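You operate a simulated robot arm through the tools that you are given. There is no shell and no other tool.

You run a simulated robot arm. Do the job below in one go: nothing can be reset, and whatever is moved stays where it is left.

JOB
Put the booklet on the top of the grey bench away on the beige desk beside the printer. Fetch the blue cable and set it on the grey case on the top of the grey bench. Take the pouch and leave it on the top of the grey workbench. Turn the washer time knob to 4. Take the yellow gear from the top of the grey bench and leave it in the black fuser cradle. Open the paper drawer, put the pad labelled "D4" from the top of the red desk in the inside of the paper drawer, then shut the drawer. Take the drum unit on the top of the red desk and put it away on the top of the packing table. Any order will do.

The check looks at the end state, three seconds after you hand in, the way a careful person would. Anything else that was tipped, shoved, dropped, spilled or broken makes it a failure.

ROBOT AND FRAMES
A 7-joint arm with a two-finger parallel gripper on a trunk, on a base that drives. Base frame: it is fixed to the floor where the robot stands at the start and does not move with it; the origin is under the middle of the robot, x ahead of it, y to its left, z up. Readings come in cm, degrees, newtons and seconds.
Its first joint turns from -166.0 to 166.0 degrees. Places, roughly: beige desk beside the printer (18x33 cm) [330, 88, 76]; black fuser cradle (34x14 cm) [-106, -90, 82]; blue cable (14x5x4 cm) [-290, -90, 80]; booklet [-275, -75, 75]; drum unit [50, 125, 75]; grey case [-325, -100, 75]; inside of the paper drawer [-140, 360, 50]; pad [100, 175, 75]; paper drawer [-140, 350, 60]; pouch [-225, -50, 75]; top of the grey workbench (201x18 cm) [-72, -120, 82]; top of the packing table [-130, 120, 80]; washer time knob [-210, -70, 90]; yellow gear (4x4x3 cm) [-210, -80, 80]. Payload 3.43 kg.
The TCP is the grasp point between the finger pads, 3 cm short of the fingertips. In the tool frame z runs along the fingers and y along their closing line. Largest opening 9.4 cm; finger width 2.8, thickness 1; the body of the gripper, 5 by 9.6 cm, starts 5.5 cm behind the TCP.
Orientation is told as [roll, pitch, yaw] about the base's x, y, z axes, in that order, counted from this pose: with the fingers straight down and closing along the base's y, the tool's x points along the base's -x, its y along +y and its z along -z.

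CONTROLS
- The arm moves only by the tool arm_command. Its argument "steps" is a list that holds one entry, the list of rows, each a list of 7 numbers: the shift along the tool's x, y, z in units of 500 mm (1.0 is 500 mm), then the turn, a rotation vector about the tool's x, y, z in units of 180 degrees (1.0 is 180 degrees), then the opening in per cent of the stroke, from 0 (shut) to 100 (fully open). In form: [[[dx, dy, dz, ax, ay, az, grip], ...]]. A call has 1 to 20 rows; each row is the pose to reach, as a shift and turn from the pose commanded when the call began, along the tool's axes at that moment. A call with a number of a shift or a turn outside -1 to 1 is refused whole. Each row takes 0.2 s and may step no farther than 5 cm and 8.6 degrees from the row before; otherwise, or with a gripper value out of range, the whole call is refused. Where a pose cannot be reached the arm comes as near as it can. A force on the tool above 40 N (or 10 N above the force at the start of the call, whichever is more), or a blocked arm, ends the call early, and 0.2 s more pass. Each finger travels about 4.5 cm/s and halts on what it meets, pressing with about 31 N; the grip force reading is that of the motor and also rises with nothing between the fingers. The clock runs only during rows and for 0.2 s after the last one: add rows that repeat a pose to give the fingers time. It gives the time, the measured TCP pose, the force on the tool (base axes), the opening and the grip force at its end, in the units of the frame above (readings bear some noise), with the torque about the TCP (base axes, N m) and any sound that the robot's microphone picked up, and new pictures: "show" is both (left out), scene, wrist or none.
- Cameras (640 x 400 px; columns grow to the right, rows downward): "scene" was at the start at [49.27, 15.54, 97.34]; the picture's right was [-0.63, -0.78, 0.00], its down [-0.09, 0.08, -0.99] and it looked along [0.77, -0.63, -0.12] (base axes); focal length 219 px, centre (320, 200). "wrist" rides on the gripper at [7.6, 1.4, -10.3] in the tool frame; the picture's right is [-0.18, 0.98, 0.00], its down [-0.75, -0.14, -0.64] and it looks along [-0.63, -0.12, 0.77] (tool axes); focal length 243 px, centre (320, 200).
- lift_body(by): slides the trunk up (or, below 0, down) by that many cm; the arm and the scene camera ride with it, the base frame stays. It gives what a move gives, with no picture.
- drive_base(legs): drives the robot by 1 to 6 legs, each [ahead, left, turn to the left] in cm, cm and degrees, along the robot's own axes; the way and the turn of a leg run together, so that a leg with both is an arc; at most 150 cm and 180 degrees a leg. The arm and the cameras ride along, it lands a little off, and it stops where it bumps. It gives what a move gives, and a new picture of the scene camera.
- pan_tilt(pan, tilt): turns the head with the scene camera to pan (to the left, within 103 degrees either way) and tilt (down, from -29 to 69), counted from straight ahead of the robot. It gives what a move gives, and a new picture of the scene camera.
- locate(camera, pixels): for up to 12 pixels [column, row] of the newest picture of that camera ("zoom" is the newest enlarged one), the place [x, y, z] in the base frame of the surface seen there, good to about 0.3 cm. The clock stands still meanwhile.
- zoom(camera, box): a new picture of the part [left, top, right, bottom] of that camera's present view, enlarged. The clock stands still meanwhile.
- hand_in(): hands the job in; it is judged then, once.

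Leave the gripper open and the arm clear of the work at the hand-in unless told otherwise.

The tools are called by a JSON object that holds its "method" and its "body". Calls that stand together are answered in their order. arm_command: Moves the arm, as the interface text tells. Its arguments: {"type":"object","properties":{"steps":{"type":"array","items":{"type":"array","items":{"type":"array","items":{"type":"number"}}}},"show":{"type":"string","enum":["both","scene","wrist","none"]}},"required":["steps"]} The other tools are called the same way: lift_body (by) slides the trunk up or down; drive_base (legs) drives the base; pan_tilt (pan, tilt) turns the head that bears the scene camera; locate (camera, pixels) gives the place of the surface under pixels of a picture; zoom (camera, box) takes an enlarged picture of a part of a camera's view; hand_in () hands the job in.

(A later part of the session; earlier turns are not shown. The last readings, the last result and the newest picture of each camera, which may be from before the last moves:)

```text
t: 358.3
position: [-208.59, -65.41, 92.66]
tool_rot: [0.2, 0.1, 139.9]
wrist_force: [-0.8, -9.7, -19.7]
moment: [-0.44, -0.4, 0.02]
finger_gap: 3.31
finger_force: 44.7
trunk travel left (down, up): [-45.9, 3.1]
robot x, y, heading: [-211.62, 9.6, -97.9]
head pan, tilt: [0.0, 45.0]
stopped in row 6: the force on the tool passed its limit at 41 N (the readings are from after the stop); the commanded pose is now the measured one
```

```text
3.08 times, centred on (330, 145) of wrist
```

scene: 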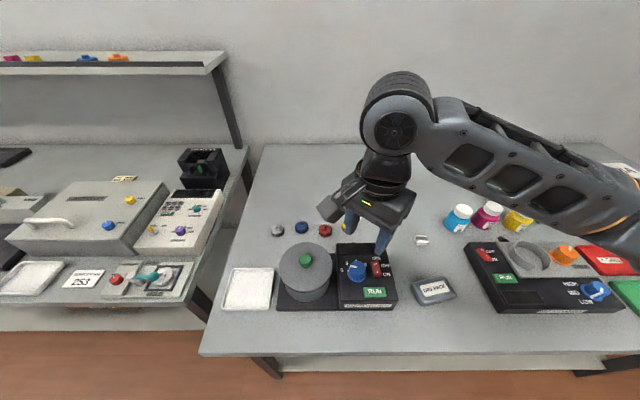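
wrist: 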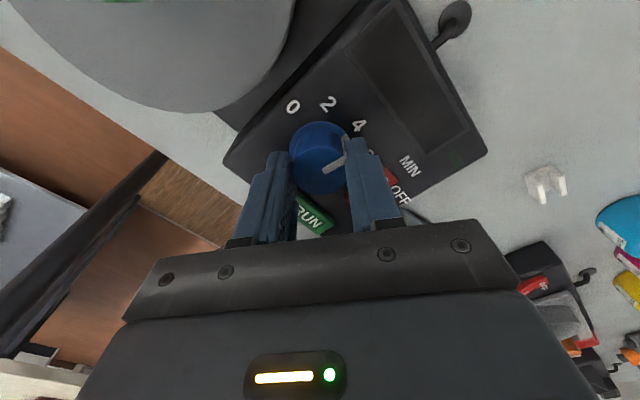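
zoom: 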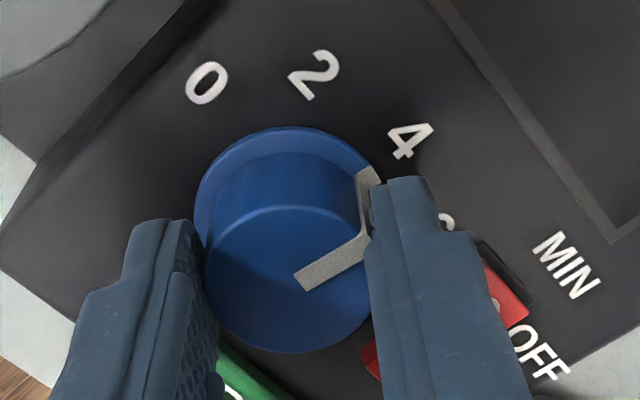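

The pointer is now close to 4. I'll release, rise and check from above.

{"method": "arm_command", "body": {"steps": [[[0, 0, 0, 0, 0, 0, 52], [0, 0, 0, 0, 0, 0, 52], [0, 0, -0.06, 0, 0, 0, 52], [0, 0, -0.14, 0, 0, 0, 52], [0, 0, -0.22, 0, 0, 0, 52], [0, 0, -0.22, 0, 0, 0, 52]]], "show": "both"}}

{"method": "zoom", "body": {"camera": "wrist", "box": [250, 30, 400, 150]}}

{"method": "zoom", "body": {"camera": "scene", "box": [330, 235, 410, 305]}}

```text
t: 359.7
position: [-211.79, -69.51, 97.08]
tool_rot: [0.2, 0.4, 140.1]
wrist_force: [-0.5, 0.3, -0.2]
moment: [0.0, -0.02, -0.02]
finger_gap: 4.91
finger_force: 0.2
out of reach, approached as far as the arm can: row 3, 4, 5, 6
trunk travel left (down, up): [-45.9, 3.1]
robot x, y, heading: [-211.49, 8.77, -98.0]
head pan, tilt: [0.0, 45.0]
```

scene: 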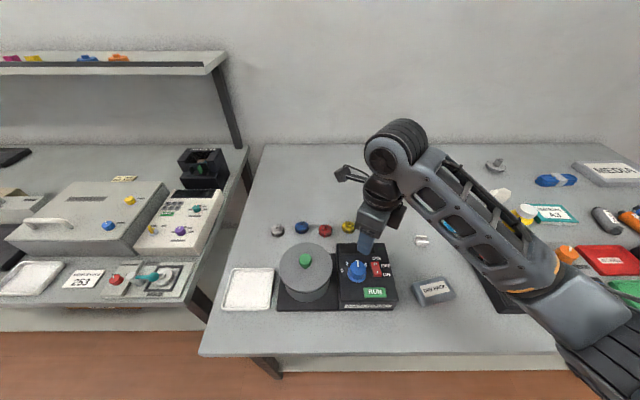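
wrist: 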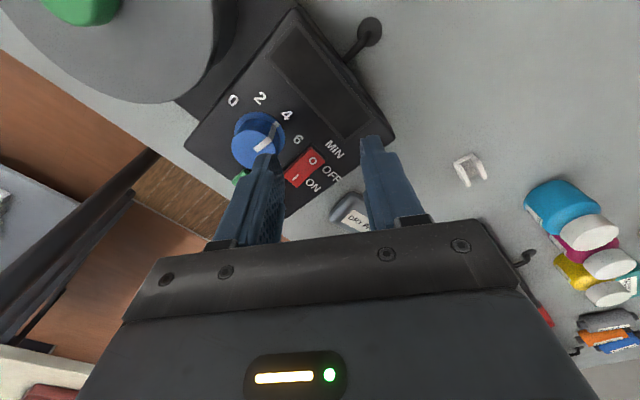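

```text
3.33 times, centred on (325, 90) of wrist
```

zoom: 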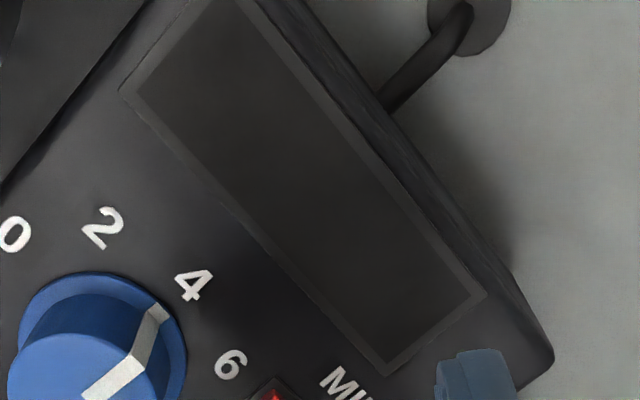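

```text
5.71 times, centred on (370, 270) of scene
```

zoom: 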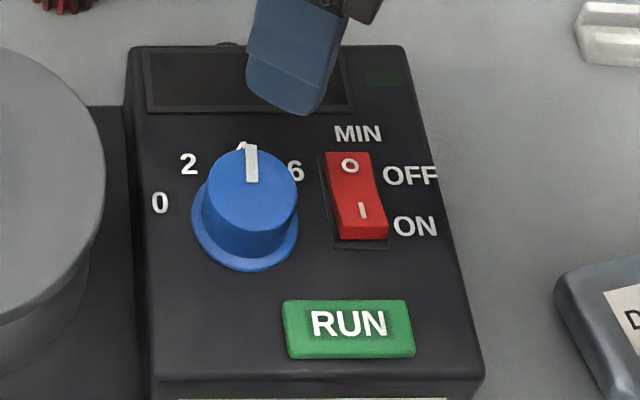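

The pointer stands at 4. The wrist is near its turning limit, so I'll unwind it 60° while rising.

{"method": "arm_command", "body": {"steps": [[[0, 0, -0.02, 0, 0, -0.045, 55], [0, 0, -0.05, 0, 0, -0.09, 60], [0, 0, -0.08, 0, 0, -0.135, 80], [0, 0, -0.12, 0, 0, -0.18, 100], [0, 0, -0.16, 0, 0, -0.225, 100], [0, 0, -0.2, 0, 0, -0.27, 100], [0, 0, -0.22, 0, 0, -0.315, 100], [0, 0, -0.22, 0, 0, -0.36, 100], [0, 0, -0.22, 0, 0, -0.36, 100]]], "show": "scene"}}

{"method": "zoom", "body": {"camera": "scene", "box": [330, 235, 410, 305]}}

```text
t: 361.7
position: [-212.04, -69.52, 107.76]
tool_rot: [0.3, 0.0, -155.1]
wrist_force: [-0.3, 0.4, 0.6]
moment: [0.03, 0.05, 0.01]
finger_gap: 9.39
finger_force: 0.1
trunk travel left (down, up): [-45.9, 3.1]
robot x, y, heading: [-211.47, 8.9, -98.1]
head pan, tilt: [0.0, 45.0]
```

scene: 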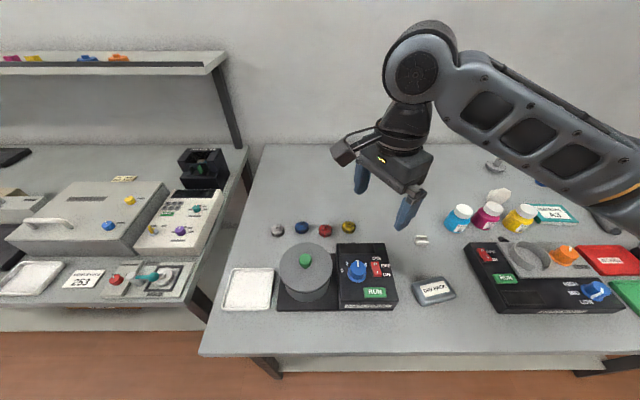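

```text
5.71 times, centred on (370, 270) of scene
```

zoom: 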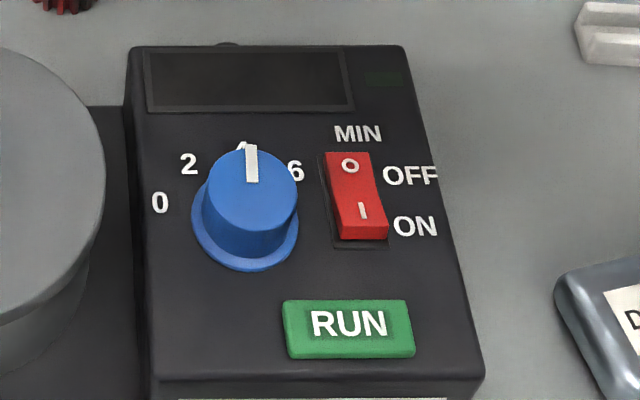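

The knob is at 4. Next the yellow gear at about (-212,-82). I'll drive 8 cm closer and look from above with the fingers closing front-to-back.

{"method": "drive_base", "body": {"legs": [[8, 0, 0]]}}

{"method": "arm_command", "body": {"steps": [[[-0.02, 0.02, 0, 0, 0, 0.046, 100], [-0.04, 0.04, 0.03, 0, 0, 0.092, 100], [-0.06, 0.05, 0.06, 0, 0, 0.139, 100], [-0.06, 0.05, 0.1, 0, 0, 0.139, 100], [-0.06, 0.05, 0.1, 0, 0, 0.139, 100]]], "show": "wrist"}}

```text
t: 362.7
position: [-213.33, -77.77, 107.93]
tool_rot: [0.2, -0.1, -155.3]
wrist_force: [-1.0, -0.3, 0.6]
moment: [0.03, -0.03, -0.03]
finger_gap: 9.39
finger_force: 0.0
trunk travel left (down, up): [-45.9, 3.1]
robot x, y, heading: [-212.76, 1.03, -98.3]
head pan, tilt: [0.0, 45.0]
```

scene: 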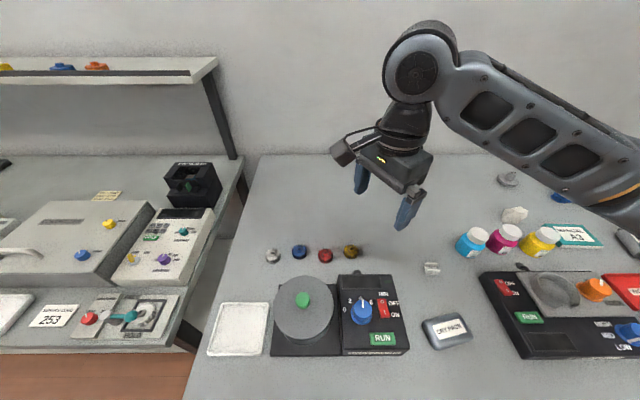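

```text
t: 363.9
position: [-215.08, -81.25, 102.94]
tool_rot: [0.2, 0.0, 179.7]
wrist_force: [0.5, -0.5, -0.1]
moment: [0.02, -0.02, 0.0]
finger_gap: 9.39
finger_force: 0.0
trunk travel left (down, up): [-45.9, 3.1]
robot x, y, heading: [-212.79, 0.76, -98.2]
head pan, tilt: [0.0, 45.0]
```

wrist: 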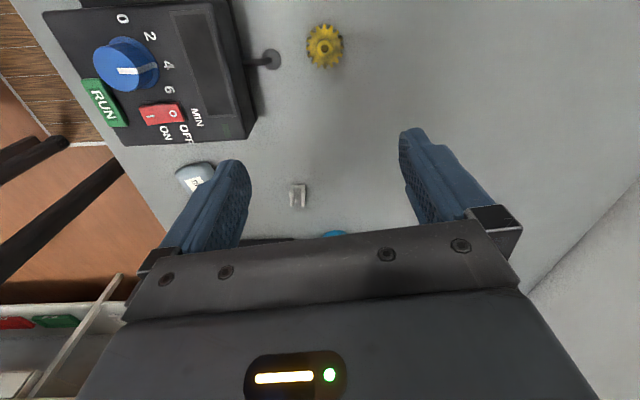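

The dial clearly shows 4. The yellow gear is at (325,47). Measuring it.

{"method": "zoom", "body": {"camera": "wrist", "box": [290, 10, 370, 80]}}

{"method": "locate", "body": {"camera": "wrist", "pixels": [[325, 47], [309, 47], [341, 47], [325, 28], [325, 65], [316, 55], [334, 38], [300, 47], [345, 60]]}}

```text
5.71 times, centred on (330, 45) of wrist
```

zoom: 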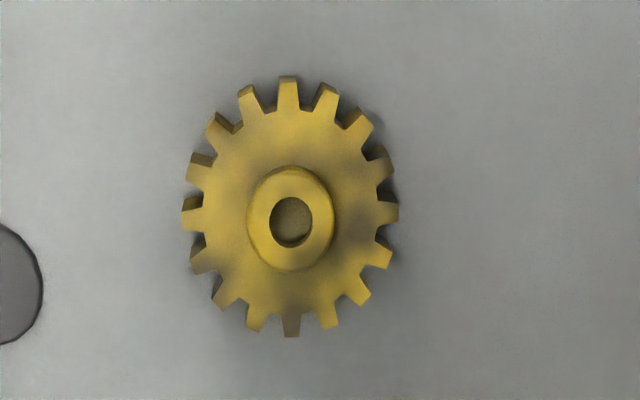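

```text
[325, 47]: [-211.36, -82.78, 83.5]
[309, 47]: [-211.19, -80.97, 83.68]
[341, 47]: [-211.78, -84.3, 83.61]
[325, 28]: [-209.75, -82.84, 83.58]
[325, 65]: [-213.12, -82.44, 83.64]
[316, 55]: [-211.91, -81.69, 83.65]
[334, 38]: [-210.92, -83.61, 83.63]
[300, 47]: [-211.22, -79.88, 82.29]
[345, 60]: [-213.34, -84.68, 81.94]
```

The gear lies flat: centre (-211.4,-82.7), top z 83.6 on the bench at 82.0. I'll move over it and descend to TCP z≈85.4 with a 5.6 cm opening.

{"method": "arm_command", "body": {"steps": [[[0.037, 0.014, 0.03, 0, 0, 0, 60], [0.074, 0.0286, 0.08, 0, 0, 0, 60], [0.074, 0.0286, 0.16, 0, 0, 0, 60], [0.074, 0.0286, 0.24, 0, 0, 0, 60], [0.074, 0.0286, 0.3, 0, 0, 0, 60], [0.074, 0.0286, 0.335, 0, 0, 0, 60], [0.074, 0.0286, 0.35, 0, 0, 0, 60], [0.074, 0.0286, 0.35, 0, 0, 0, 60]]], "show": "wrist"}}

```text
t: 365.7
position: [-211.24, -83.03, 85.42]
tool_rot: [0.3, 0.1, 179.7]
wrist_force: [-0.5, 0.0, -0.4]
moment: [0.03, -0.01, -0.01]
finger_gap: 5.63
finger_force: 0.1
trunk travel left (down, up): [-45.9, 3.1]
robot x, y, heading: [-212.93, 0.82, -98.0]
head pan, tilt: [0.0, 45.0]
```

wrist: 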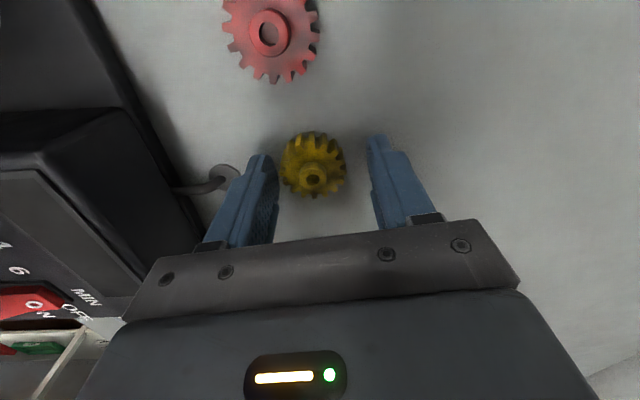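

The gear is between the fingers. Closing and lifting.

{"method": "arm_command", "body": {"steps": [[[0, 0, 0, 0, 0, 0, 10], [0, 0, 0, 0, 0, 0, 10], [0, 0, 0, 0, 0, 0, 10], [0, 0, 0, 0, 0, 0, 10], [0, 0, -0.04, 0, 0, 0, 10], [0, 0, -0.12, 0, 0, 0, 10], [0, 0, -0.2, 0, 0, 0, 10], [0, 0, -0.28, 0, 0, 0, 10], [0, 0, -0.36, 0, 0, 0, 10], [0, 0, -0.44, 0, 0, 0, 10], [0, 0, -0.44, 0, 0, 0, 10]]], "show": "wrist"}}

```text
t: 368.1
position: [-211.33, -82.58, 107.23]
tool_rot: [0.2, -0.1, 179.7]
wrist_force: [0.2, 0.0, -0.4]
moment: [-0.03, -0.01, 0.05]
finger_gap: 3.72
finger_force: 31.0
trunk travel left (down, up): [-45.9, 3.1]
robot x, y, heading: [-212.99, 1.0, -98.2]
head pan, tilt: [0.0, 45.0]
```

wrist: 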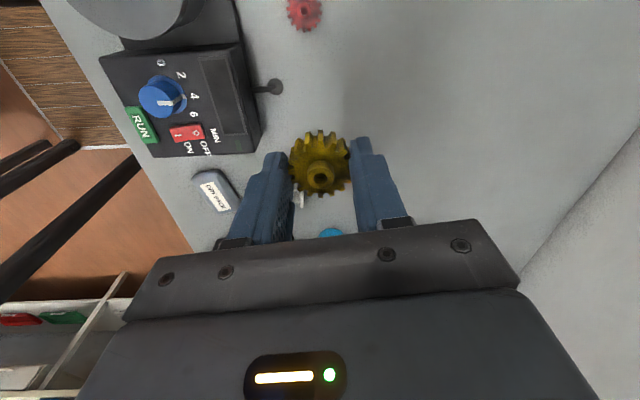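

The gear is held. Driving left along the bench to the fuser cradle.

{"method": "drive_base", "body": {"legs": [[0, 104, 0]]}}

{"method": "arm_command", "body": {"steps": [[[0, 0, 0, 0, 0, 0, 10]]], "show": "wrist"}}

```text
t: 373.4
position: [-110.18, -96.78, 107.26]
tool_rot: [0.3, 0.1, 179.9]
wrist_force: [0.2, 0.0, 0.3]
moment: [-0.02, -0.01, 0.01]
finger_gap: 3.74
finger_force: 31.2
trunk travel left (down, up): [-45.9, 3.1]
robot x, y, heading: [-112.35, -13.15, -98.0]
head pan, tilt: [0.0, 45.0]
```

scene: 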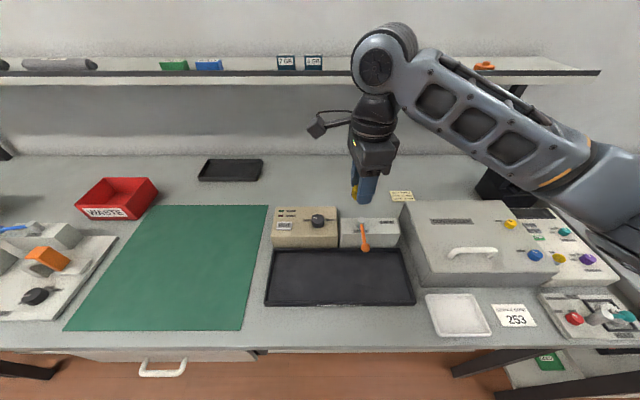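

```text
t: 373.8
position: [-110.2, -96.88, 107.2]
tool_rot: [0.3, 0.0, 179.9]
wrist_force: [-1.1, -0.4, -0.9]
moment: [0.03, 0.01, 0.0]
finger_gap: 3.72
finger_force: 31.2
trunk travel left (down, up): [-45.9, 3.1]
robot x, y, heading: [-112.17, -13.32, -98.0]
head pan, tilt: [0.0, 45.0]
```

wrist: 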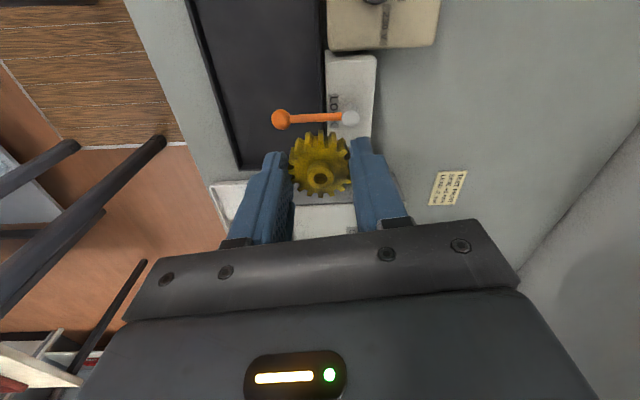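

Now I see the cradle in front at (340,277) and a lock lever box behind it. Measuring the cradle corners and lever height.

{"method": "locate", "body": {"camera": "scene", "pixels": [[275, 252], [402, 250], [268, 302], [412, 302], [340, 277], [300, 277], [364, 248], [363, 228], [340, 305], [445, 255], [340, 250], [320, 215]]}}

{"method": "zoom", "body": {"camera": "scene", "box": [250, 190, 430, 320]}}

```text
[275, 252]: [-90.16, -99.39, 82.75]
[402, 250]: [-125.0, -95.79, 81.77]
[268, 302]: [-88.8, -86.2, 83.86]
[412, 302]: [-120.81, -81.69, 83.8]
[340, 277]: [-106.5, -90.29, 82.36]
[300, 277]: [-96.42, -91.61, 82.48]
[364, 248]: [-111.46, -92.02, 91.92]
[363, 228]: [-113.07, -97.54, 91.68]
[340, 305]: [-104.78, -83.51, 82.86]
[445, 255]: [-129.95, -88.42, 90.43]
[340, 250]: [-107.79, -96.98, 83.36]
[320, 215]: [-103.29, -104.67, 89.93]
```

```text
3.08 times, centred on (340, 255) of scene
```

zoom: 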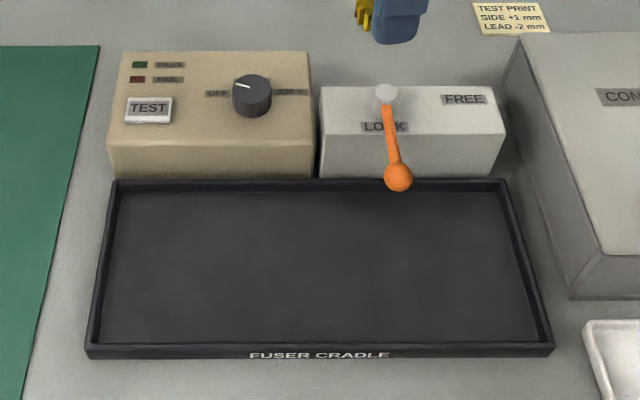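

The cradle's floor is z≈82.4, inside x −122…−90. I'll put the gear at about (-101,-90), away from the orange lever.

{"method": "arm_command", "body": {"steps": [[[0.06, -0.046, 0, 0, 0, 0, 10], [0.12, -0.092, 0, 0, 0, 0, 10], [0.184, -0.138, 0, 0, 0, 0, 10], [0.184, -0.138, 0.09, 0, 0, 0, 10], [0.184, -0.138, 0.18, 0, 0, 0, 10], [0.184, -0.138, 0.26, 0, 0, 0, 10], [0.184, -0.138, 0.33, 0, 0, 0, 10], [0.184, -0.138, 0.38, 0, 0, 0, 10], [0.184, -0.138, 0.415, 0, 0, 0, 10], [0.184, -0.138, 0.415, 0, 0, 0, 10]]], "show": "both"}}

```text
t: 376.0
position: [-100.88, -89.93, 86.46]
tool_rot: [0.3, 0.1, 179.9]
wrist_force: [1.5, -0.6, -0.3]
moment: [-0.01, 0.01, -0.01]
finger_gap: 3.69
finger_force: 30.8
trunk travel left (down, up): [-45.9, 3.1]
robot x, y, heading: [-112.28, -13.14, -97.9]
head pan, tilt: [0.0, 45.0]
```

scene: 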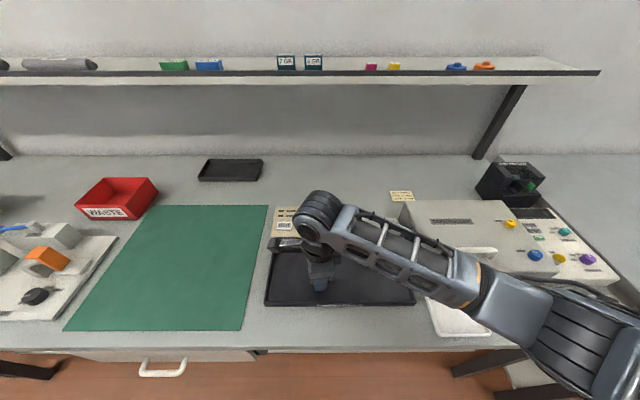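
wrist: 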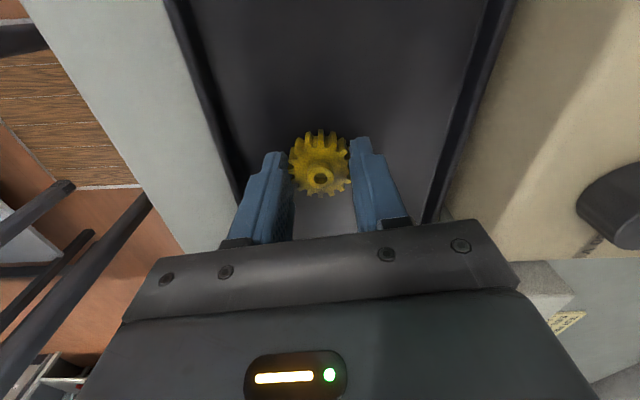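

{"method": "arm_command", "body": {"steps": [[[0, 0, 0.006, 0, 0, 0, 10], [0, 0, 0.012, 0, 0, 0, 10], [0, 0, 0.012, 0, 0, 0, 10]]], "show": "none"}}

```text
t: 376.8
position: [-100.84, -90.09, 85.95]
tool_rot: [0.3, 0.2, 179.9]
wrist_force: [2.1, 0.5, 20.9]
moment: [0.1, -0.07, 0.03]
finger_gap: 3.71
finger_force: 30.8
trunk travel left (down, up): [-45.9, 3.1]
robot x, y, heading: [-111.91, -13.12, -97.8]
head pan, tilt: [0.0, 45.0]
```

The gear rests on the cradle floor (21 N). Opening and rising.

{"method": "arm_command", "body": {"steps": [[[0, 0, -0.003, 0, 0, 0, 60], [0, 0, -0.003, 0, 0, 0, 60], [0, 0, -0.003, 0, 0, 0, 60], [0, 0, -0.06, 0, 0, 0, 60], [0, 0, -0.14, 0, 0, 0, 60], [0, 0, -0.22, 0, 0, 0, 80], [0, 0, -0.3, 0, 0, 0, 100], [0, 0, -0.38, 0, 0, 0, 100], [0, 0, -0.42, 0, 0, 0, 100], [0, 0, -0.42, 0, 0, 0, 100]]], "show": "both"}}

```text
t: 379.0
position: [-100.92, -90.07, 106.88]
tool_rot: [0.3, 0.0, 179.9]
wrist_force: [-0.3, 0.2, 0.4]
moment: [-0.02, 0.01, 0.01]
finger_gap: 9.4
finger_force: 0.0
trunk travel left (down, up): [-45.9, 3.1]
robot x, y, heading: [-111.86, -13.17, -97.8]
head pan, tilt: [0.0, 45.0]
```

scene: 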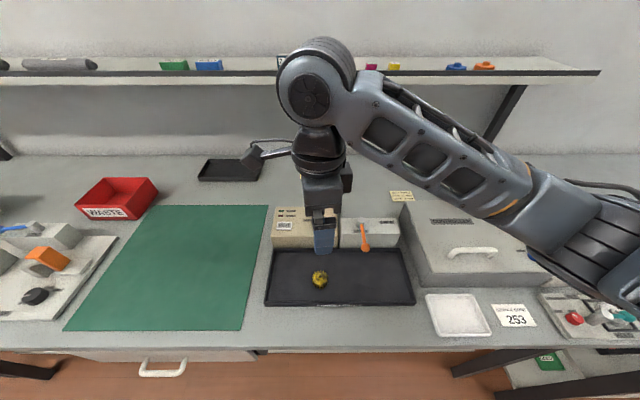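
wrist: 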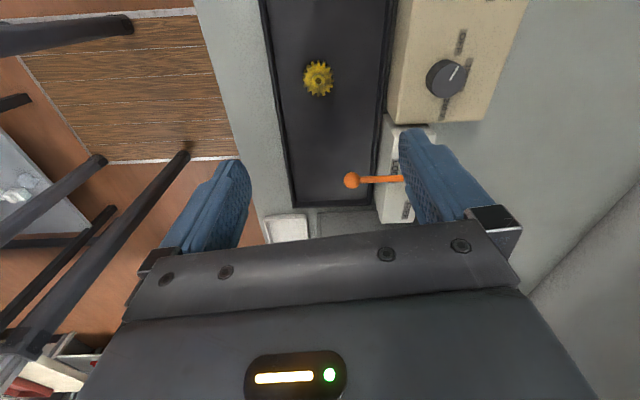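

The gear sits in the cradle. While here I'll measure the free back strip of the workbench, where the pouch should go.

{"method": "locate", "body": {"camera": "scene", "pixels": [[230, 195], [190, 195], [265, 185], [175, 205], [268, 205], [280, 200], [230, 180], [220, 160], [160, 200], [300, 75], [450, 75], [270, 170]]}}

```text
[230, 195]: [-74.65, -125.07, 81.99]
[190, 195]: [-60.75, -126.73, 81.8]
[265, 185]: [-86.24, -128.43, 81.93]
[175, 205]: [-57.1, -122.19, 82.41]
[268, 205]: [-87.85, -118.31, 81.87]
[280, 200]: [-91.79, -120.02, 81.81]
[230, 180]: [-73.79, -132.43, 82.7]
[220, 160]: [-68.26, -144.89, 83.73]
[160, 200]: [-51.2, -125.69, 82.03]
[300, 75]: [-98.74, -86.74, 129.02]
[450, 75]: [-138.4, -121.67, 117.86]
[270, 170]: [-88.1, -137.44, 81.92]
```

A good free place for the pouch is about (-92,-117), on bare bench behind the cradle. Now back to fetch the pouch: drive right 101 and back 16.

{"method": "drive_base", "body": {"legs": [[-16, -101, 0]]}}

{"method": "zoom", "body": {"camera": "scene", "box": [330, 200, 530, 330]}}

```text
t: 384.2
position: [-198.58, -59.67, 106.83]
tool_rot: [0.3, 0.0, 178.5]
wrist_force: [-0.1, -0.8, 0.9]
moment: [-0.02, 0.03, -0.03]
finger_gap: 9.4
finger_force: 0.0
trunk travel left (down, up): [-45.9, 3.1]
robot x, y, heading: [-207.94, 17.71, -99.7]
head pan, tilt: [0.0, 45.0]
```

scene: 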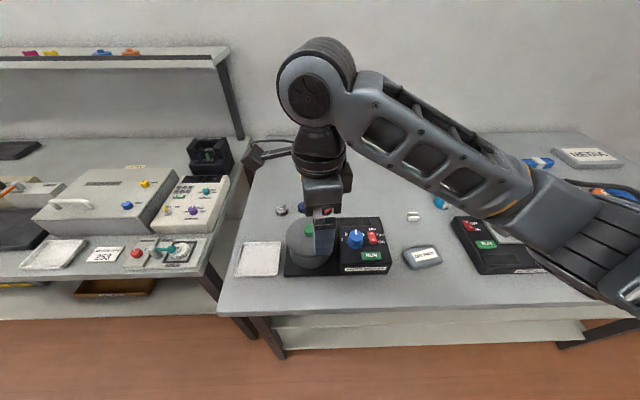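

```text
3.08 times, centred on (430, 265) of scene
```

zoom: 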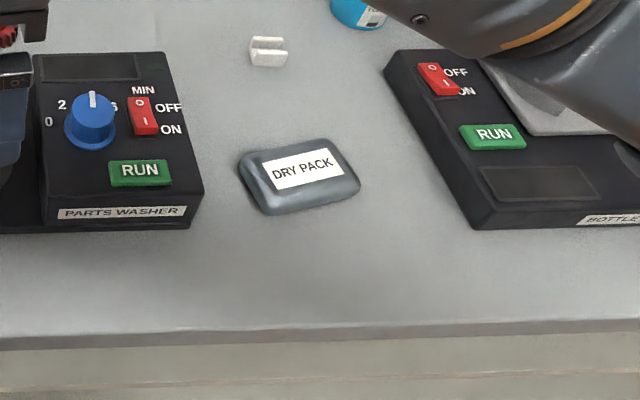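

Measuring the pouch outline.

{"method": "locate", "body": {"camera": "zoom", "pixels": [[245, 165], [275, 208], [358, 185], [328, 143], [300, 170], [265, 185], [340, 165], [290, 148], [315, 200]]}}

```text
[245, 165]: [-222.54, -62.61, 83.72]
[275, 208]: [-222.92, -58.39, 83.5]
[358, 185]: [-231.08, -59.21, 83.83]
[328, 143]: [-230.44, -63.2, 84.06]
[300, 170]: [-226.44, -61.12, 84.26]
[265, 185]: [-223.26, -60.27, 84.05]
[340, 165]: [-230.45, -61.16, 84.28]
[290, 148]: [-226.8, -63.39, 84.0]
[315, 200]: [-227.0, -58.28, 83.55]
```

The pouch is 8.5 × 5.2 cm, centred (-226.8,-60.9), top z 84.3. Moving above it.

{"method": "arm_command", "body": {"steps": [[[-0.094, 0.006, 0, 0, 0, -0.012, 100], [-0.188, 0.013, 0, 0, 0, -0.024, 100], [-0.281, 0.019, 0, 0, 0, -0.036, 100], [-0.375, 0.026, 0, 0, 0, -0.036, 100], [-0.469, 0.032, 0, 0, 0, -0.036, 100], [-0.563, 0.0387, 0, 0, 0, -0.036, 100], [-0.563, 0.0387, 0.08, 0, 0, -0.036, 100], [-0.563, 0.0387, 0.16, 0, 0, -0.036, 100], [-0.563, 0.0387, 0.16, 0, 0, -0.036, 100]]], "show": "wrist"}}

{"method": "locate", "body": {"camera": "wrist", "pixels": [[300, 60], [330, 60], [300, 110], [340, 110], [315, 80], [290, 80], [350, 80], [320, 130], [320, 40]]}}

```text
t: 386.2
position: [-227.05, -60.72, 98.93]
tool_rot: [0.4, 0.1, -175.0]
wrist_force: [-0.3, 0.8, -0.2]
moment: [-0.03, -0.03, -0.03]
finger_gap: 9.4
finger_force: 0.1
trunk travel left (down, up): [-45.9, 3.1]
robot x, y, heading: [-207.81, 17.46, -99.5]
head pan, tilt: [0.0, 45.0]
```

wrist: 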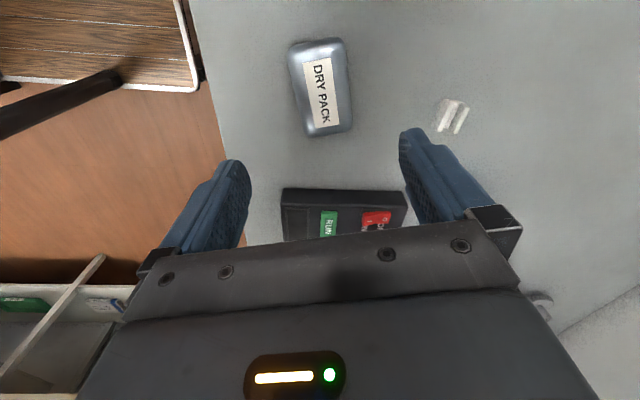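

```text
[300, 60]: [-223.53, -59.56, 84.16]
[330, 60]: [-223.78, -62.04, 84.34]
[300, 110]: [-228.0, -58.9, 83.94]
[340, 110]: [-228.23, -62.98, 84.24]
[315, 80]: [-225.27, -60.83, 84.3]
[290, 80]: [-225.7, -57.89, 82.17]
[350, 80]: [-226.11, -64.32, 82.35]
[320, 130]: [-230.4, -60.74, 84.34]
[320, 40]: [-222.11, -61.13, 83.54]
```

Aligned. Descending to z≈85.4 and closing.

{"method": "arm_command", "body": {"steps": [[[0.0096, 0.005, 0.08, 0, 0, 0, 100], [0.0096, 0.005, 0.16, 0, 0, 0, 100], [0.0096, 0.005, 0.23, 0, 0, 0, 100], [0.0096, 0.005, 0.27, 0, 0, 0, 100], [0.0096, 0.005, 0.27, 0, 0, 0, 100], [0.0096, 0.005, 0.27, 0, 0, 0, 40], [0.0096, 0.005, 0.27, 0, 0, 0, 30], [0.0096, 0.005, 0.27, 0, 0, 0, 30], [0.0096, 0.005, 0.27, 0, 0, 0, 30], [0.0096, 0.005, 0.27, 0, 0, 0, 30]]], "show": "wrist"}}

```text
t: 388.4
position: [-226.22, -61.18, 85.36]
tool_rot: [0.3, 0.1, -174.9]
wrist_force: [-0.9, 0.4, 0.4]
moment: [0.01, -0.01, -0.03]
finger_gap: 5.38
finger_force: 30.9
trunk travel left (down, up): [-45.9, 3.1]
robot x, y, heading: [-208.3, 17.29, -99.5]
head pan, tilt: [0.0, 45.0]
```

wrist: 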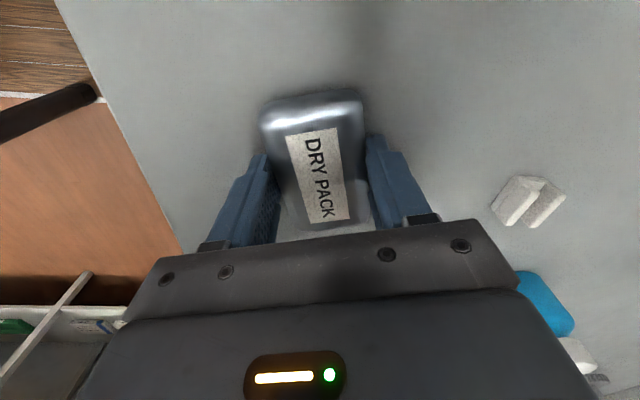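

Pouch held. Lifting 22 cm, then driving to the workbench.

{"method": "arm_command", "body": {"steps": [[[0, 0, -0.04, 0, 0, 0, 30], [0, 0, -0.12, 0, 0, 0, 30], [0, 0, -0.2, 0, 0, 0, 30], [0, 0, -0.28, 0, 0, 0, 30], [0, 0, -0.36, 0, 0, 0, 30], [0, 0, -0.44, 0, 0, 0, 30], [0, 0, -0.44, 0, 0, 0, 30]]], "show": "none"}}

{"method": "drive_base", "body": {"legs": [[8, 121, 1.5], [15, 0, 0]]}}

```text
t: 390.0
position: [-226.66, -60.89, 107.61]
tool_rot: [0.4, 0.0, -174.9]
wrist_force: [-0.4, -0.4, 0.5]
moment: [-0.01, 0.03, -0.01]
finger_gap: 5.38
finger_force: 31.8
trunk travel left (down, up): [-45.9, 3.1]
robot x, y, heading: [-207.98, 17.74, -99.3]
head pan, tilt: [0.0, 45.0]
```

```text
t: 397.2
position: [-107.23, -102.51, 107.66]
tool_rot: [0.4, 0.0, -173.5]
wrist_force: [-0.1, 0.7, -0.2]
moment: [0.0, 0.0, 0.01]
finger_gap: 5.39
finger_force: 31.0
trunk travel left (down, up): [-45.9, 3.1]
robot x, y, heading: [-90.8, -23.41, -97.9]
head pan, tilt: [0.0, 45.0]
```

scene: 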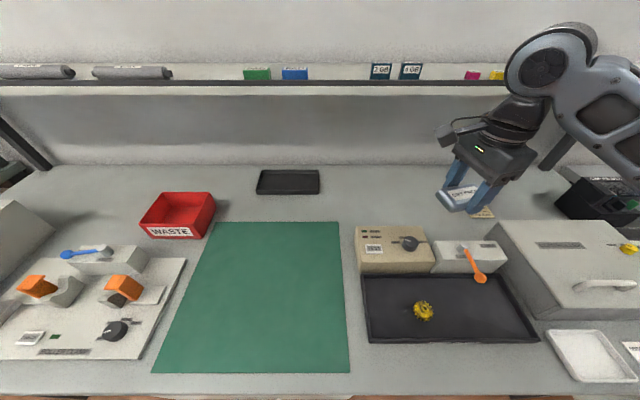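

Measuring the free area behind the beige box and mat at around (360,200).

{"method": "locate", "body": {"camera": "scene", "pixels": [[338, 222], [358, 228], [425, 226], [360, 205], [345, 195], [400, 205], [318, 190], [440, 220], [480, 215], [360, 85], [470, 88], [380, 190]]}}

{"method": "drive_base", "body": {"legs": [[6, 0, 0]]}}

```text
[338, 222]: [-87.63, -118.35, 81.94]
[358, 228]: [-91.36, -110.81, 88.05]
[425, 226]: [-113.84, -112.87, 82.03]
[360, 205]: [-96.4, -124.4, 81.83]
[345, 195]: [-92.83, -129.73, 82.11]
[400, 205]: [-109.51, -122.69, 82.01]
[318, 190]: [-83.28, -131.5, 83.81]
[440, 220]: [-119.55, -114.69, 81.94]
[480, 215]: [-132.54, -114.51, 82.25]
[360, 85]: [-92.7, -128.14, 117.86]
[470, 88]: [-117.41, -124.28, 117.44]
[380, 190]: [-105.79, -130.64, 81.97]
```

```text
t: 398.1
position: [-107.84, -108.58, 107.46]
tool_rot: [0.4, 0.0, -173.4]
wrist_force: [0.7, 0.7, 0.0]
moment: [-0.01, -0.03, -0.01]
finger_gap: 5.4
finger_force: 30.8
trunk travel left (down, up): [-45.9, 3.1]
robot x, y, heading: [-91.35, -29.77, -97.7]
head pan, tilt: [0.0, 45.0]
```

scene: 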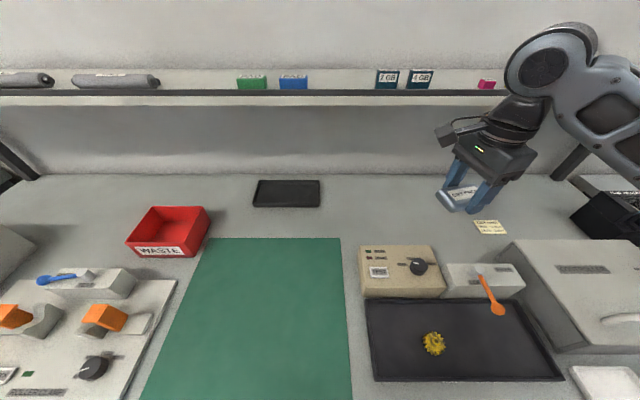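

Target centre (-98,-117), between the beige box and the shelf front. I'll go down diagonally so the wrist stays below and in front of the shelf edge.

{"method": "arm_command", "body": {"steps": [[[0.079, 0.009, 0.06, 0, 0, 0, 30], [0.157, 0.038, 0.12, 0, 0, 0, 30], [0.187, 0.092, 0.18, 0, 0, 0, 30], [0.181, 0.142, 0.24, 0, 0, 0, 30], [0.177, 0.172, 0.28, 0, 0, 0, 30], [0.175, 0.189, 0.34, 0, 0, 0, 30], [0.175, 0.189, 0.4, 0, 0, 0, 30], [0.175, 0.189, 0.4, 0, 0, 0, 30]]], "show": "both"}}

```text
refused: row 2 steps farther than a row can; nothing moved
```

{"method": "arm_command", "body": {"steps": [[[0.065, 0.008, 0.05, 0, 0, 0, 30], [0.13, 0.03, 0.1, 0, 0, 0, 30], [0.17, 0.06, 0.14, 0, 0, 0, 30], [0.187, 0.092, 0.19, 0, 0, 0, 30], [0.181, 0.142, 0.24, 0, 0, 0, 30], [0.177, 0.172, 0.28, 0, 0, 0, 30], [0.175, 0.189, 0.34, 0, 0, 0, 30], [0.175, 0.189, 0.4, 0, 0, 0, 30], [0.175, 0.189, 0.4, 0, 0, 0, 30]]], "show": "both"}}

```text
t: 400.1
position: [-98.2, -117.22, 87.6]
tool_rot: [0.3, 0.1, -173.4]
wrist_force: [0.3, 0.8, -0.7]
moment: [0.0, -0.04, -0.02]
finger_gap: 5.37
finger_force: 31.7
trunk travel left (down, up): [-45.9, 3.1]
robot x, y, heading: [-91.62, -29.73, -97.7]
head pan, tilt: [0.0, 45.0]
```

scene: 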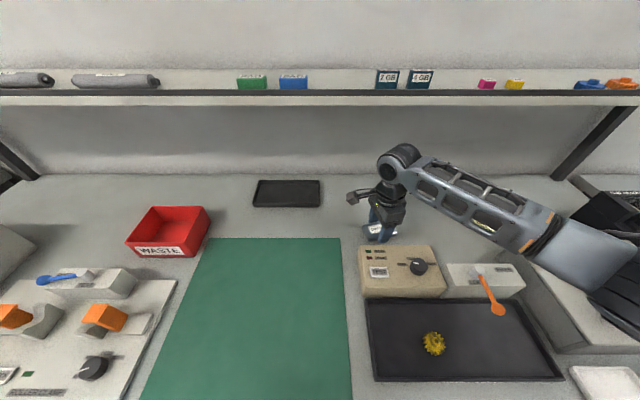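
wrist: 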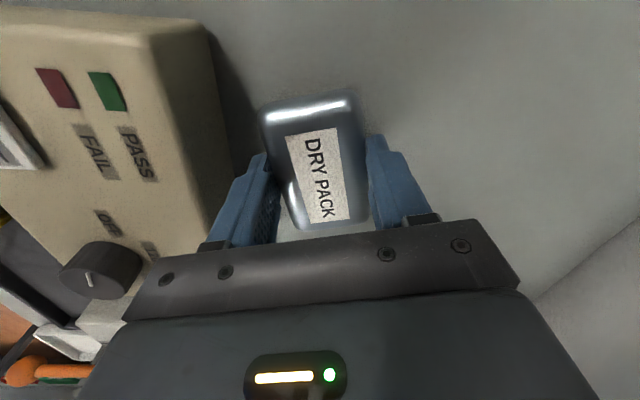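

Above the free spot. Lowering the last 2.2 cm.

{"method": "arm_command", "body": {"steps": [[[0, 0, 0.03, 0, 0, 0, 30], [0, 0, 0.042, 0, 0, 0, 30], [0, 0, 0.046, 0, 0, 0, 30], [0, 0, 0.046, 0, 0, 0, 30]]], "show": "none"}}

```text
t: 401.1
position: [-98.06, -117.15, 85.37]
tool_rot: [0.4, 0.0, -173.3]
wrist_force: [3.6, -1.1, 10.8]
moment: [0.24, 0.14, -0.06]
finger_gap: 5.37
finger_force: 31.0
trunk travel left (down, up): [-45.9, 3.1]
robot x, y, heading: [-91.47, -29.38, -97.4]
head pan, tilt: [0.0, 45.0]
```

Resting (11 N). Opening partly, rising straight, then diagonally back.

{"method": "arm_command", "body": {"steps": [[[0, 0, 0, 0, 0, 0, 68], [0, 0, 0, 0, 0, 0, 68], [0, 0, 0, 0, 0, 0, 68], [0, 0, -0.05, 0, 0, 0, 68], [0, 0, -0.11, 0, 0, 0, 68], [0, -0.02, -0.17, 0, 0, 0, 68], [0, -0.05, -0.23, 0, 0, 0, 68], [0, -0.1, -0.3, 0, 0, 0, 80], [0, -0.15, -0.37, 0, 0, 0, 100], [0, -0.2, -0.44, 0, 0, 0, 100], [0, -0.2, -0.44, 0, 0, 0, 100]]], "show": "both"}}

```text
t: 403.5
position: [-99.13, -107.01, 107.08]
tool_rot: [0.3, 0.1, -173.4]
wrist_force: [-0.9, -0.8, 0.4]
moment: [-0.04, 0.02, 0.01]
finger_gap: 9.41
finger_force: 0.1
trunk travel left (down, up): [-45.9, 3.1]
robot x, y, heading: [-91.66, -29.58, -97.9]
head pan, tilt: [0.0, 45.0]
```

scene: 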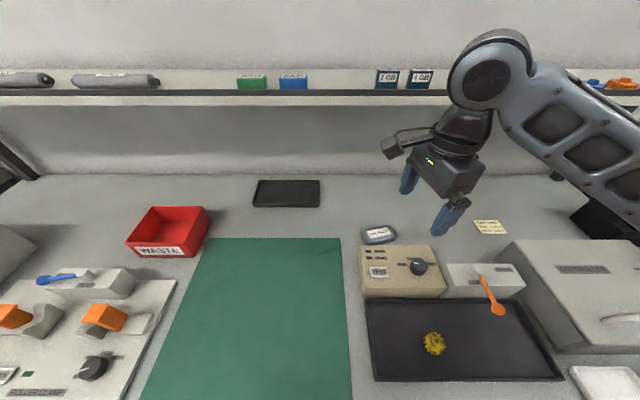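
wrist: 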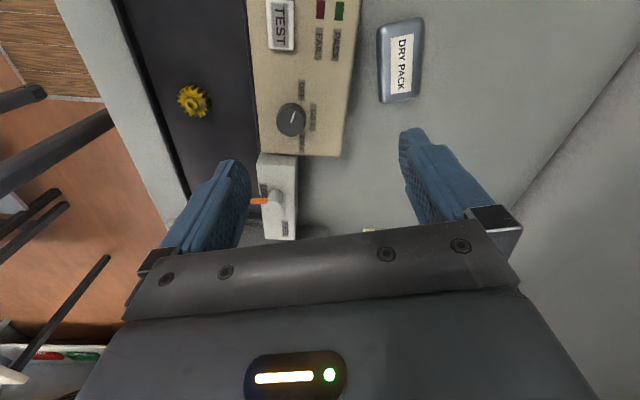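

The pouch lies on the workbench and the gear is in the cradle. Next the cable: drive back 6 cm, then right along the bench ~203 cm.

{"method": "drive_base", "body": {"legs": [[-6, 0, 0], [0, -103, 0], [0, -100, 0]]}}

{"method": "pan_tilt", "body": {"pan": 0, "tilt": 45}}

```text
t: 413.8
position: [-293.55, -72.63, 107.13]
tool_rot: [0.3, 0.0, -175.4]
wrist_force: [-0.2, 0.0, 0.1]
moment: [-0.04, -0.01, -0.02]
finger_gap: 9.42
finger_force: 0.1
trunk travel left (down, up): [-45.9, 3.1]
robot x, y, heading: [-283.41, 4.15, -99.8]
head pan, tilt: [0.0, 45.0]
```

scene: 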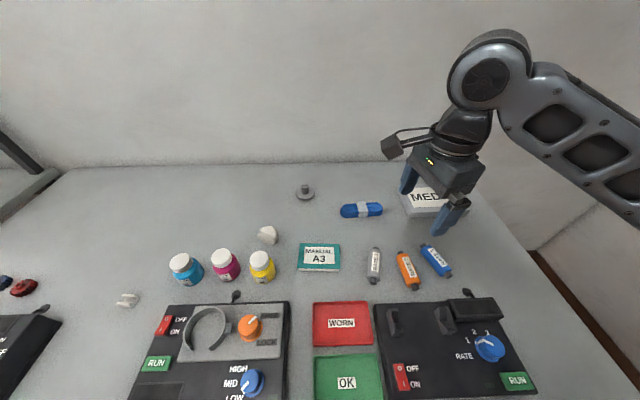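

```text
t: 414.4
position: [-293.49, -72.52, 107.17]
tool_rot: [0.3, -0.1, -175.3]
wrist_force: [-0.1, 0.3, 0.3]
moment: [-0.01, -0.01, 0.04]
finger_gap: 9.42
finger_force: 0.0
trunk travel left (down, up): [-45.9, 3.1]
robot x, y, heading: [-283.35, 4.46, -99.5]
head pan, tilt: [0.0, 45.0]
```

scene: 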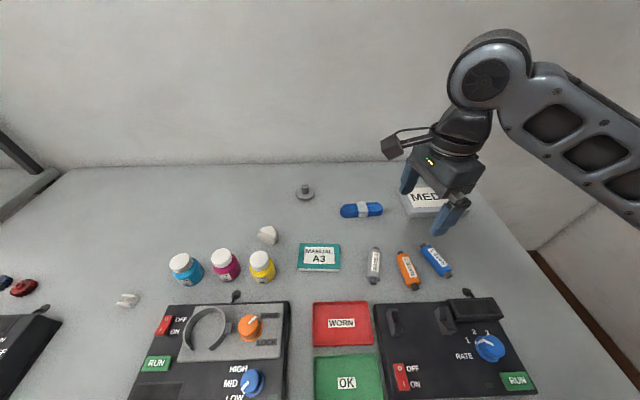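

I'll drive 11 cm closer and measure the cable, the case and the booklet.

{"method": "drive_base", "body": {"legs": [[11, 0, 0]]}}

{"method": "zoom", "body": {"camera": "scene", "box": [280, 170, 480, 300]}}

```text
t: 415.6
position: [-295.5, -83.77, 107.1]
tool_rot: [0.3, 0.0, -175.2]
wrist_force: [1.6, 0.8, 0.3]
moment: [-0.02, 0.0, -0.02]
finger_gap: 9.42
finger_force: 0.1
trunk travel left (down, up): [-45.9, 3.1]
robot x, y, heading: [-285.77, -6.44, -99.6]
head pan, tilt: [0.0, 45.0]
```

scene: 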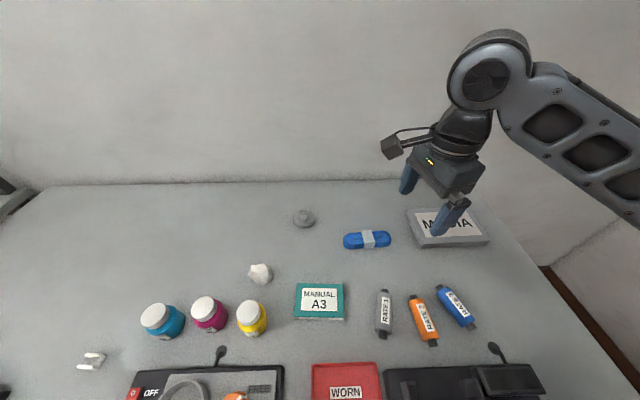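

```text
3.08 times, centred on (380, 235) of scene
```

zoom: 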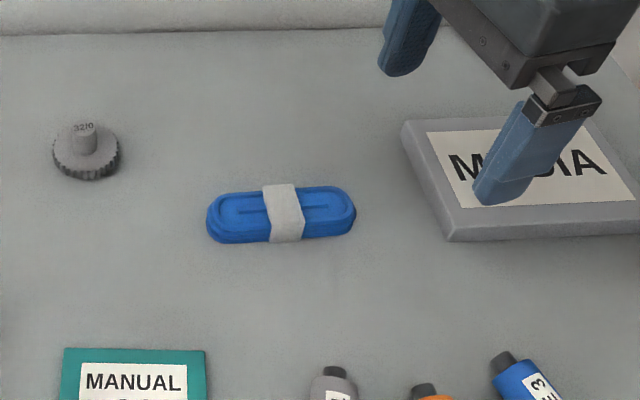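

{"method": "locate", "body": {"camera": "zoom", "pixels": [[210, 220], [353, 210], [240, 195], [245, 240], [330, 192], [325, 234], [282, 212], [405, 130], [450, 235], [635, 220], [480, 180], [605, 150]]}}

{"method": "locate", "body": {"camera": "scene", "pixels": [[297, 284], [343, 284], [295, 319], [344, 319], [320, 300], [295, 310], [270, 320], [385, 295], [260, 285], [320, 325]]}}

```text
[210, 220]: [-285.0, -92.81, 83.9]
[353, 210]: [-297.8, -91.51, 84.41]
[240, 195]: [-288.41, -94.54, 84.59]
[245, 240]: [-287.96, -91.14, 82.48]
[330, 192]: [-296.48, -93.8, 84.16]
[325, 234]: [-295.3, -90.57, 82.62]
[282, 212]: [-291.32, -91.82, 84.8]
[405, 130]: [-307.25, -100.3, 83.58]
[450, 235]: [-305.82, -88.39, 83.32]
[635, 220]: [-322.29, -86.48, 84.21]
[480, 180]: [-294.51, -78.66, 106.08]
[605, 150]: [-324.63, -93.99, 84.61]
```

```text
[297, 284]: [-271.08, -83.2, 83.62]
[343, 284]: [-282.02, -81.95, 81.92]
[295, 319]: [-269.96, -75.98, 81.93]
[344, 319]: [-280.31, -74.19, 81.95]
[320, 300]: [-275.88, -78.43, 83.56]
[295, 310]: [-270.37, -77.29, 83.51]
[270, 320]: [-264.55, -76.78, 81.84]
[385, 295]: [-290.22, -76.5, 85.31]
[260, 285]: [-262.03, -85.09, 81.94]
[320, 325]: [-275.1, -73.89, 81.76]
```

The cable is 13.5 × 4.5 cm at (-291.4,-92.3), top z 84.8. The MEDIA case is about 17 × 12 cm, centred (-315,-93.5), top z≈84.5. Moving above the cable.

{"method": "arm_command", "body": {"steps": [[[0.03, 0.08, 0.03, 0, 0, 0.03, 100], [0.067, 0.15, 0.08, 0, 0, 0.059, 100], [0.067, 0.178, 0.15, 0, 0, 0.059, 100], [0.067, 0.178, 0.2, 0, 0, 0.059, 100], [0.067, 0.178, 0.2, 0, 0, 0.059, 100]]], "show": "wrist"}}

{"method": "locate", "body": {"camera": "wrist", "pixels": [[320, 80], [320, 40], [320, 120], [300, 80], [340, 80], [310, 60], [345, 60], [325, 20]]}}

```text
t: 416.9
position: [-291.44, -92.32, 97.22]
tool_rot: [0.4, 0.0, 174.1]
wrist_force: [0.0, -0.1, 0.6]
moment: [-0.02, 0.01, -0.01]
finger_gap: 9.43
finger_force: 0.1
trunk travel left (down, up): [-45.9, 3.1]
robot x, y, heading: [-285.28, -6.28, -99.5]
head pan, tilt: [0.0, 45.0]
```

wrist: 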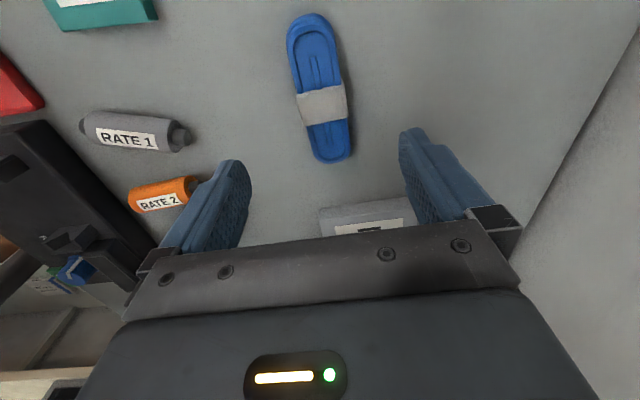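

```text
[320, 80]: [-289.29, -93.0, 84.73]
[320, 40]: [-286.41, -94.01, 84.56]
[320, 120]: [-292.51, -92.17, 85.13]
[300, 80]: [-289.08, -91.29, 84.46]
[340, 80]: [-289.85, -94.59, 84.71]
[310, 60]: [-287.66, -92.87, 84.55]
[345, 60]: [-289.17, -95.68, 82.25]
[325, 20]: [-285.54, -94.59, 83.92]
```

Centred on the cable. Reducing the opening to 6.6 cm (away from the vials), descending to z≈85.5 and closing.

{"method": "arm_command", "body": {"steps": [[[0, 0.002, 0.05, 0, 0, 0, 70], [0, 0.002, 0.12, 0, 0, 0, 70], [0, 0.002, 0.19, 0, 0, 0, 70], [0, 0.002, 0.234, 0, 0, 0, 70], [0, 0.002, 0.234, 0, 0, 0, 70], [0, 0.002, 0.234, 0, 0, 0, 25], [0, 0.002, 0.234, 0, 0, 0, 25], [0, 0.002, 0.234, 0, 0, 0, 25], [0, 0.002, 0.234, 0, 0, 0, 25]]], "show": "wrist"}}

```text
t: 418.9
position: [-291.31, -92.58, 85.52]
tool_rot: [0.4, 0.1, 174.2]
wrist_force: [0.0, 1.0, 0.2]
moment: [0.01, -0.01, -0.01]
finger_gap: 4.37
finger_force: 30.9
trunk travel left (down, up): [-45.9, 3.1]
robot x, y, heading: [-285.53, -6.71, -99.6]
head pan, tilt: [0.0, 45.0]
```

wrist: 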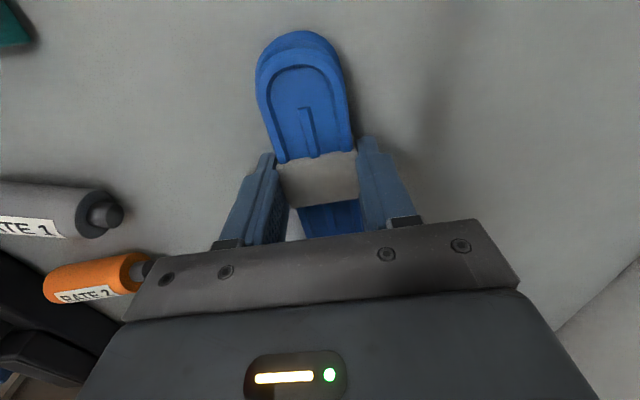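

Cable held. Lifting 12 cm and driving 17 cm right along the bench toward the case.

{"method": "arm_command", "body": {"steps": [[[0, 0, -0.04, 0, 0, 0, 25], [0, 0, -0.12, 0, 0, 0, 25], [0, 0, -0.2, 0, 0, 0, 25], [0, 0, -0.26, 0, 0, 0, 25], [0, 0, -0.26, 0, 0, 0, 25]]], "show": "none"}}

{"method": "drive_base", "body": {"legs": [[0, -17, 0]]}}

{"method": "locate", "body": {"camera": "scene", "pixels": [[330, 225], [345, 205], [380, 225], [395, 215], [345, 250], [400, 250], [360, 240], [420, 210]]}}

```text
t: 420.1
position: [-291.28, -92.69, 98.37]
tool_rot: [0.4, 0.0, 174.2]
wrist_force: [-0.1, 0.1, -0.8]
moment: [-0.01, 0.02, 0.01]
finger_gap: 4.33
finger_force: 31.8
trunk travel left (down, up): [-45.9, 3.1]
robot x, y, heading: [-285.31, -6.65, -99.7]
head pan, tilt: [0.0, 45.0]
```

```text
t: 421.5
position: [-307.68, -89.96, 98.3]
tool_rot: [0.4, 0.1, 174.4]
wrist_force: [0.5, -0.1, -1.0]
moment: [0.01, 0.01, -0.01]
finger_gap: 4.32
finger_force: 30.6
trunk travel left (down, up): [-45.9, 3.1]
robot x, y, heading: [-302.31, -3.66, -99.5]
head pan, tilt: [0.0, 45.0]
```

scene: 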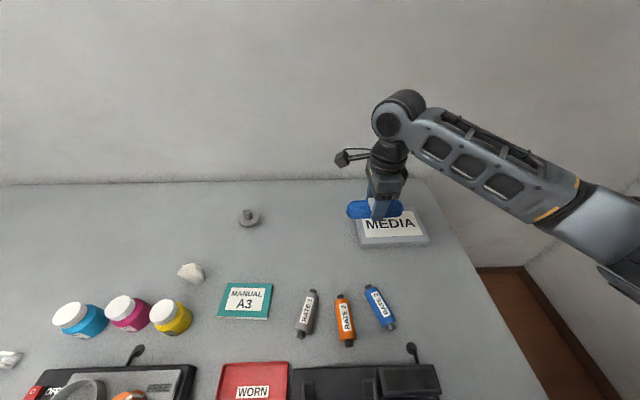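

```text
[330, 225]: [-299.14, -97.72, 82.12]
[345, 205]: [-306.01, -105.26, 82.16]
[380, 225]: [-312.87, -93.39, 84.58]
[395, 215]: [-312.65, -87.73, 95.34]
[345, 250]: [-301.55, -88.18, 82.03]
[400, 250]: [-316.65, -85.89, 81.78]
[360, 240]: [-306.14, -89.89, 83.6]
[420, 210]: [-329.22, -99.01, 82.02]
```

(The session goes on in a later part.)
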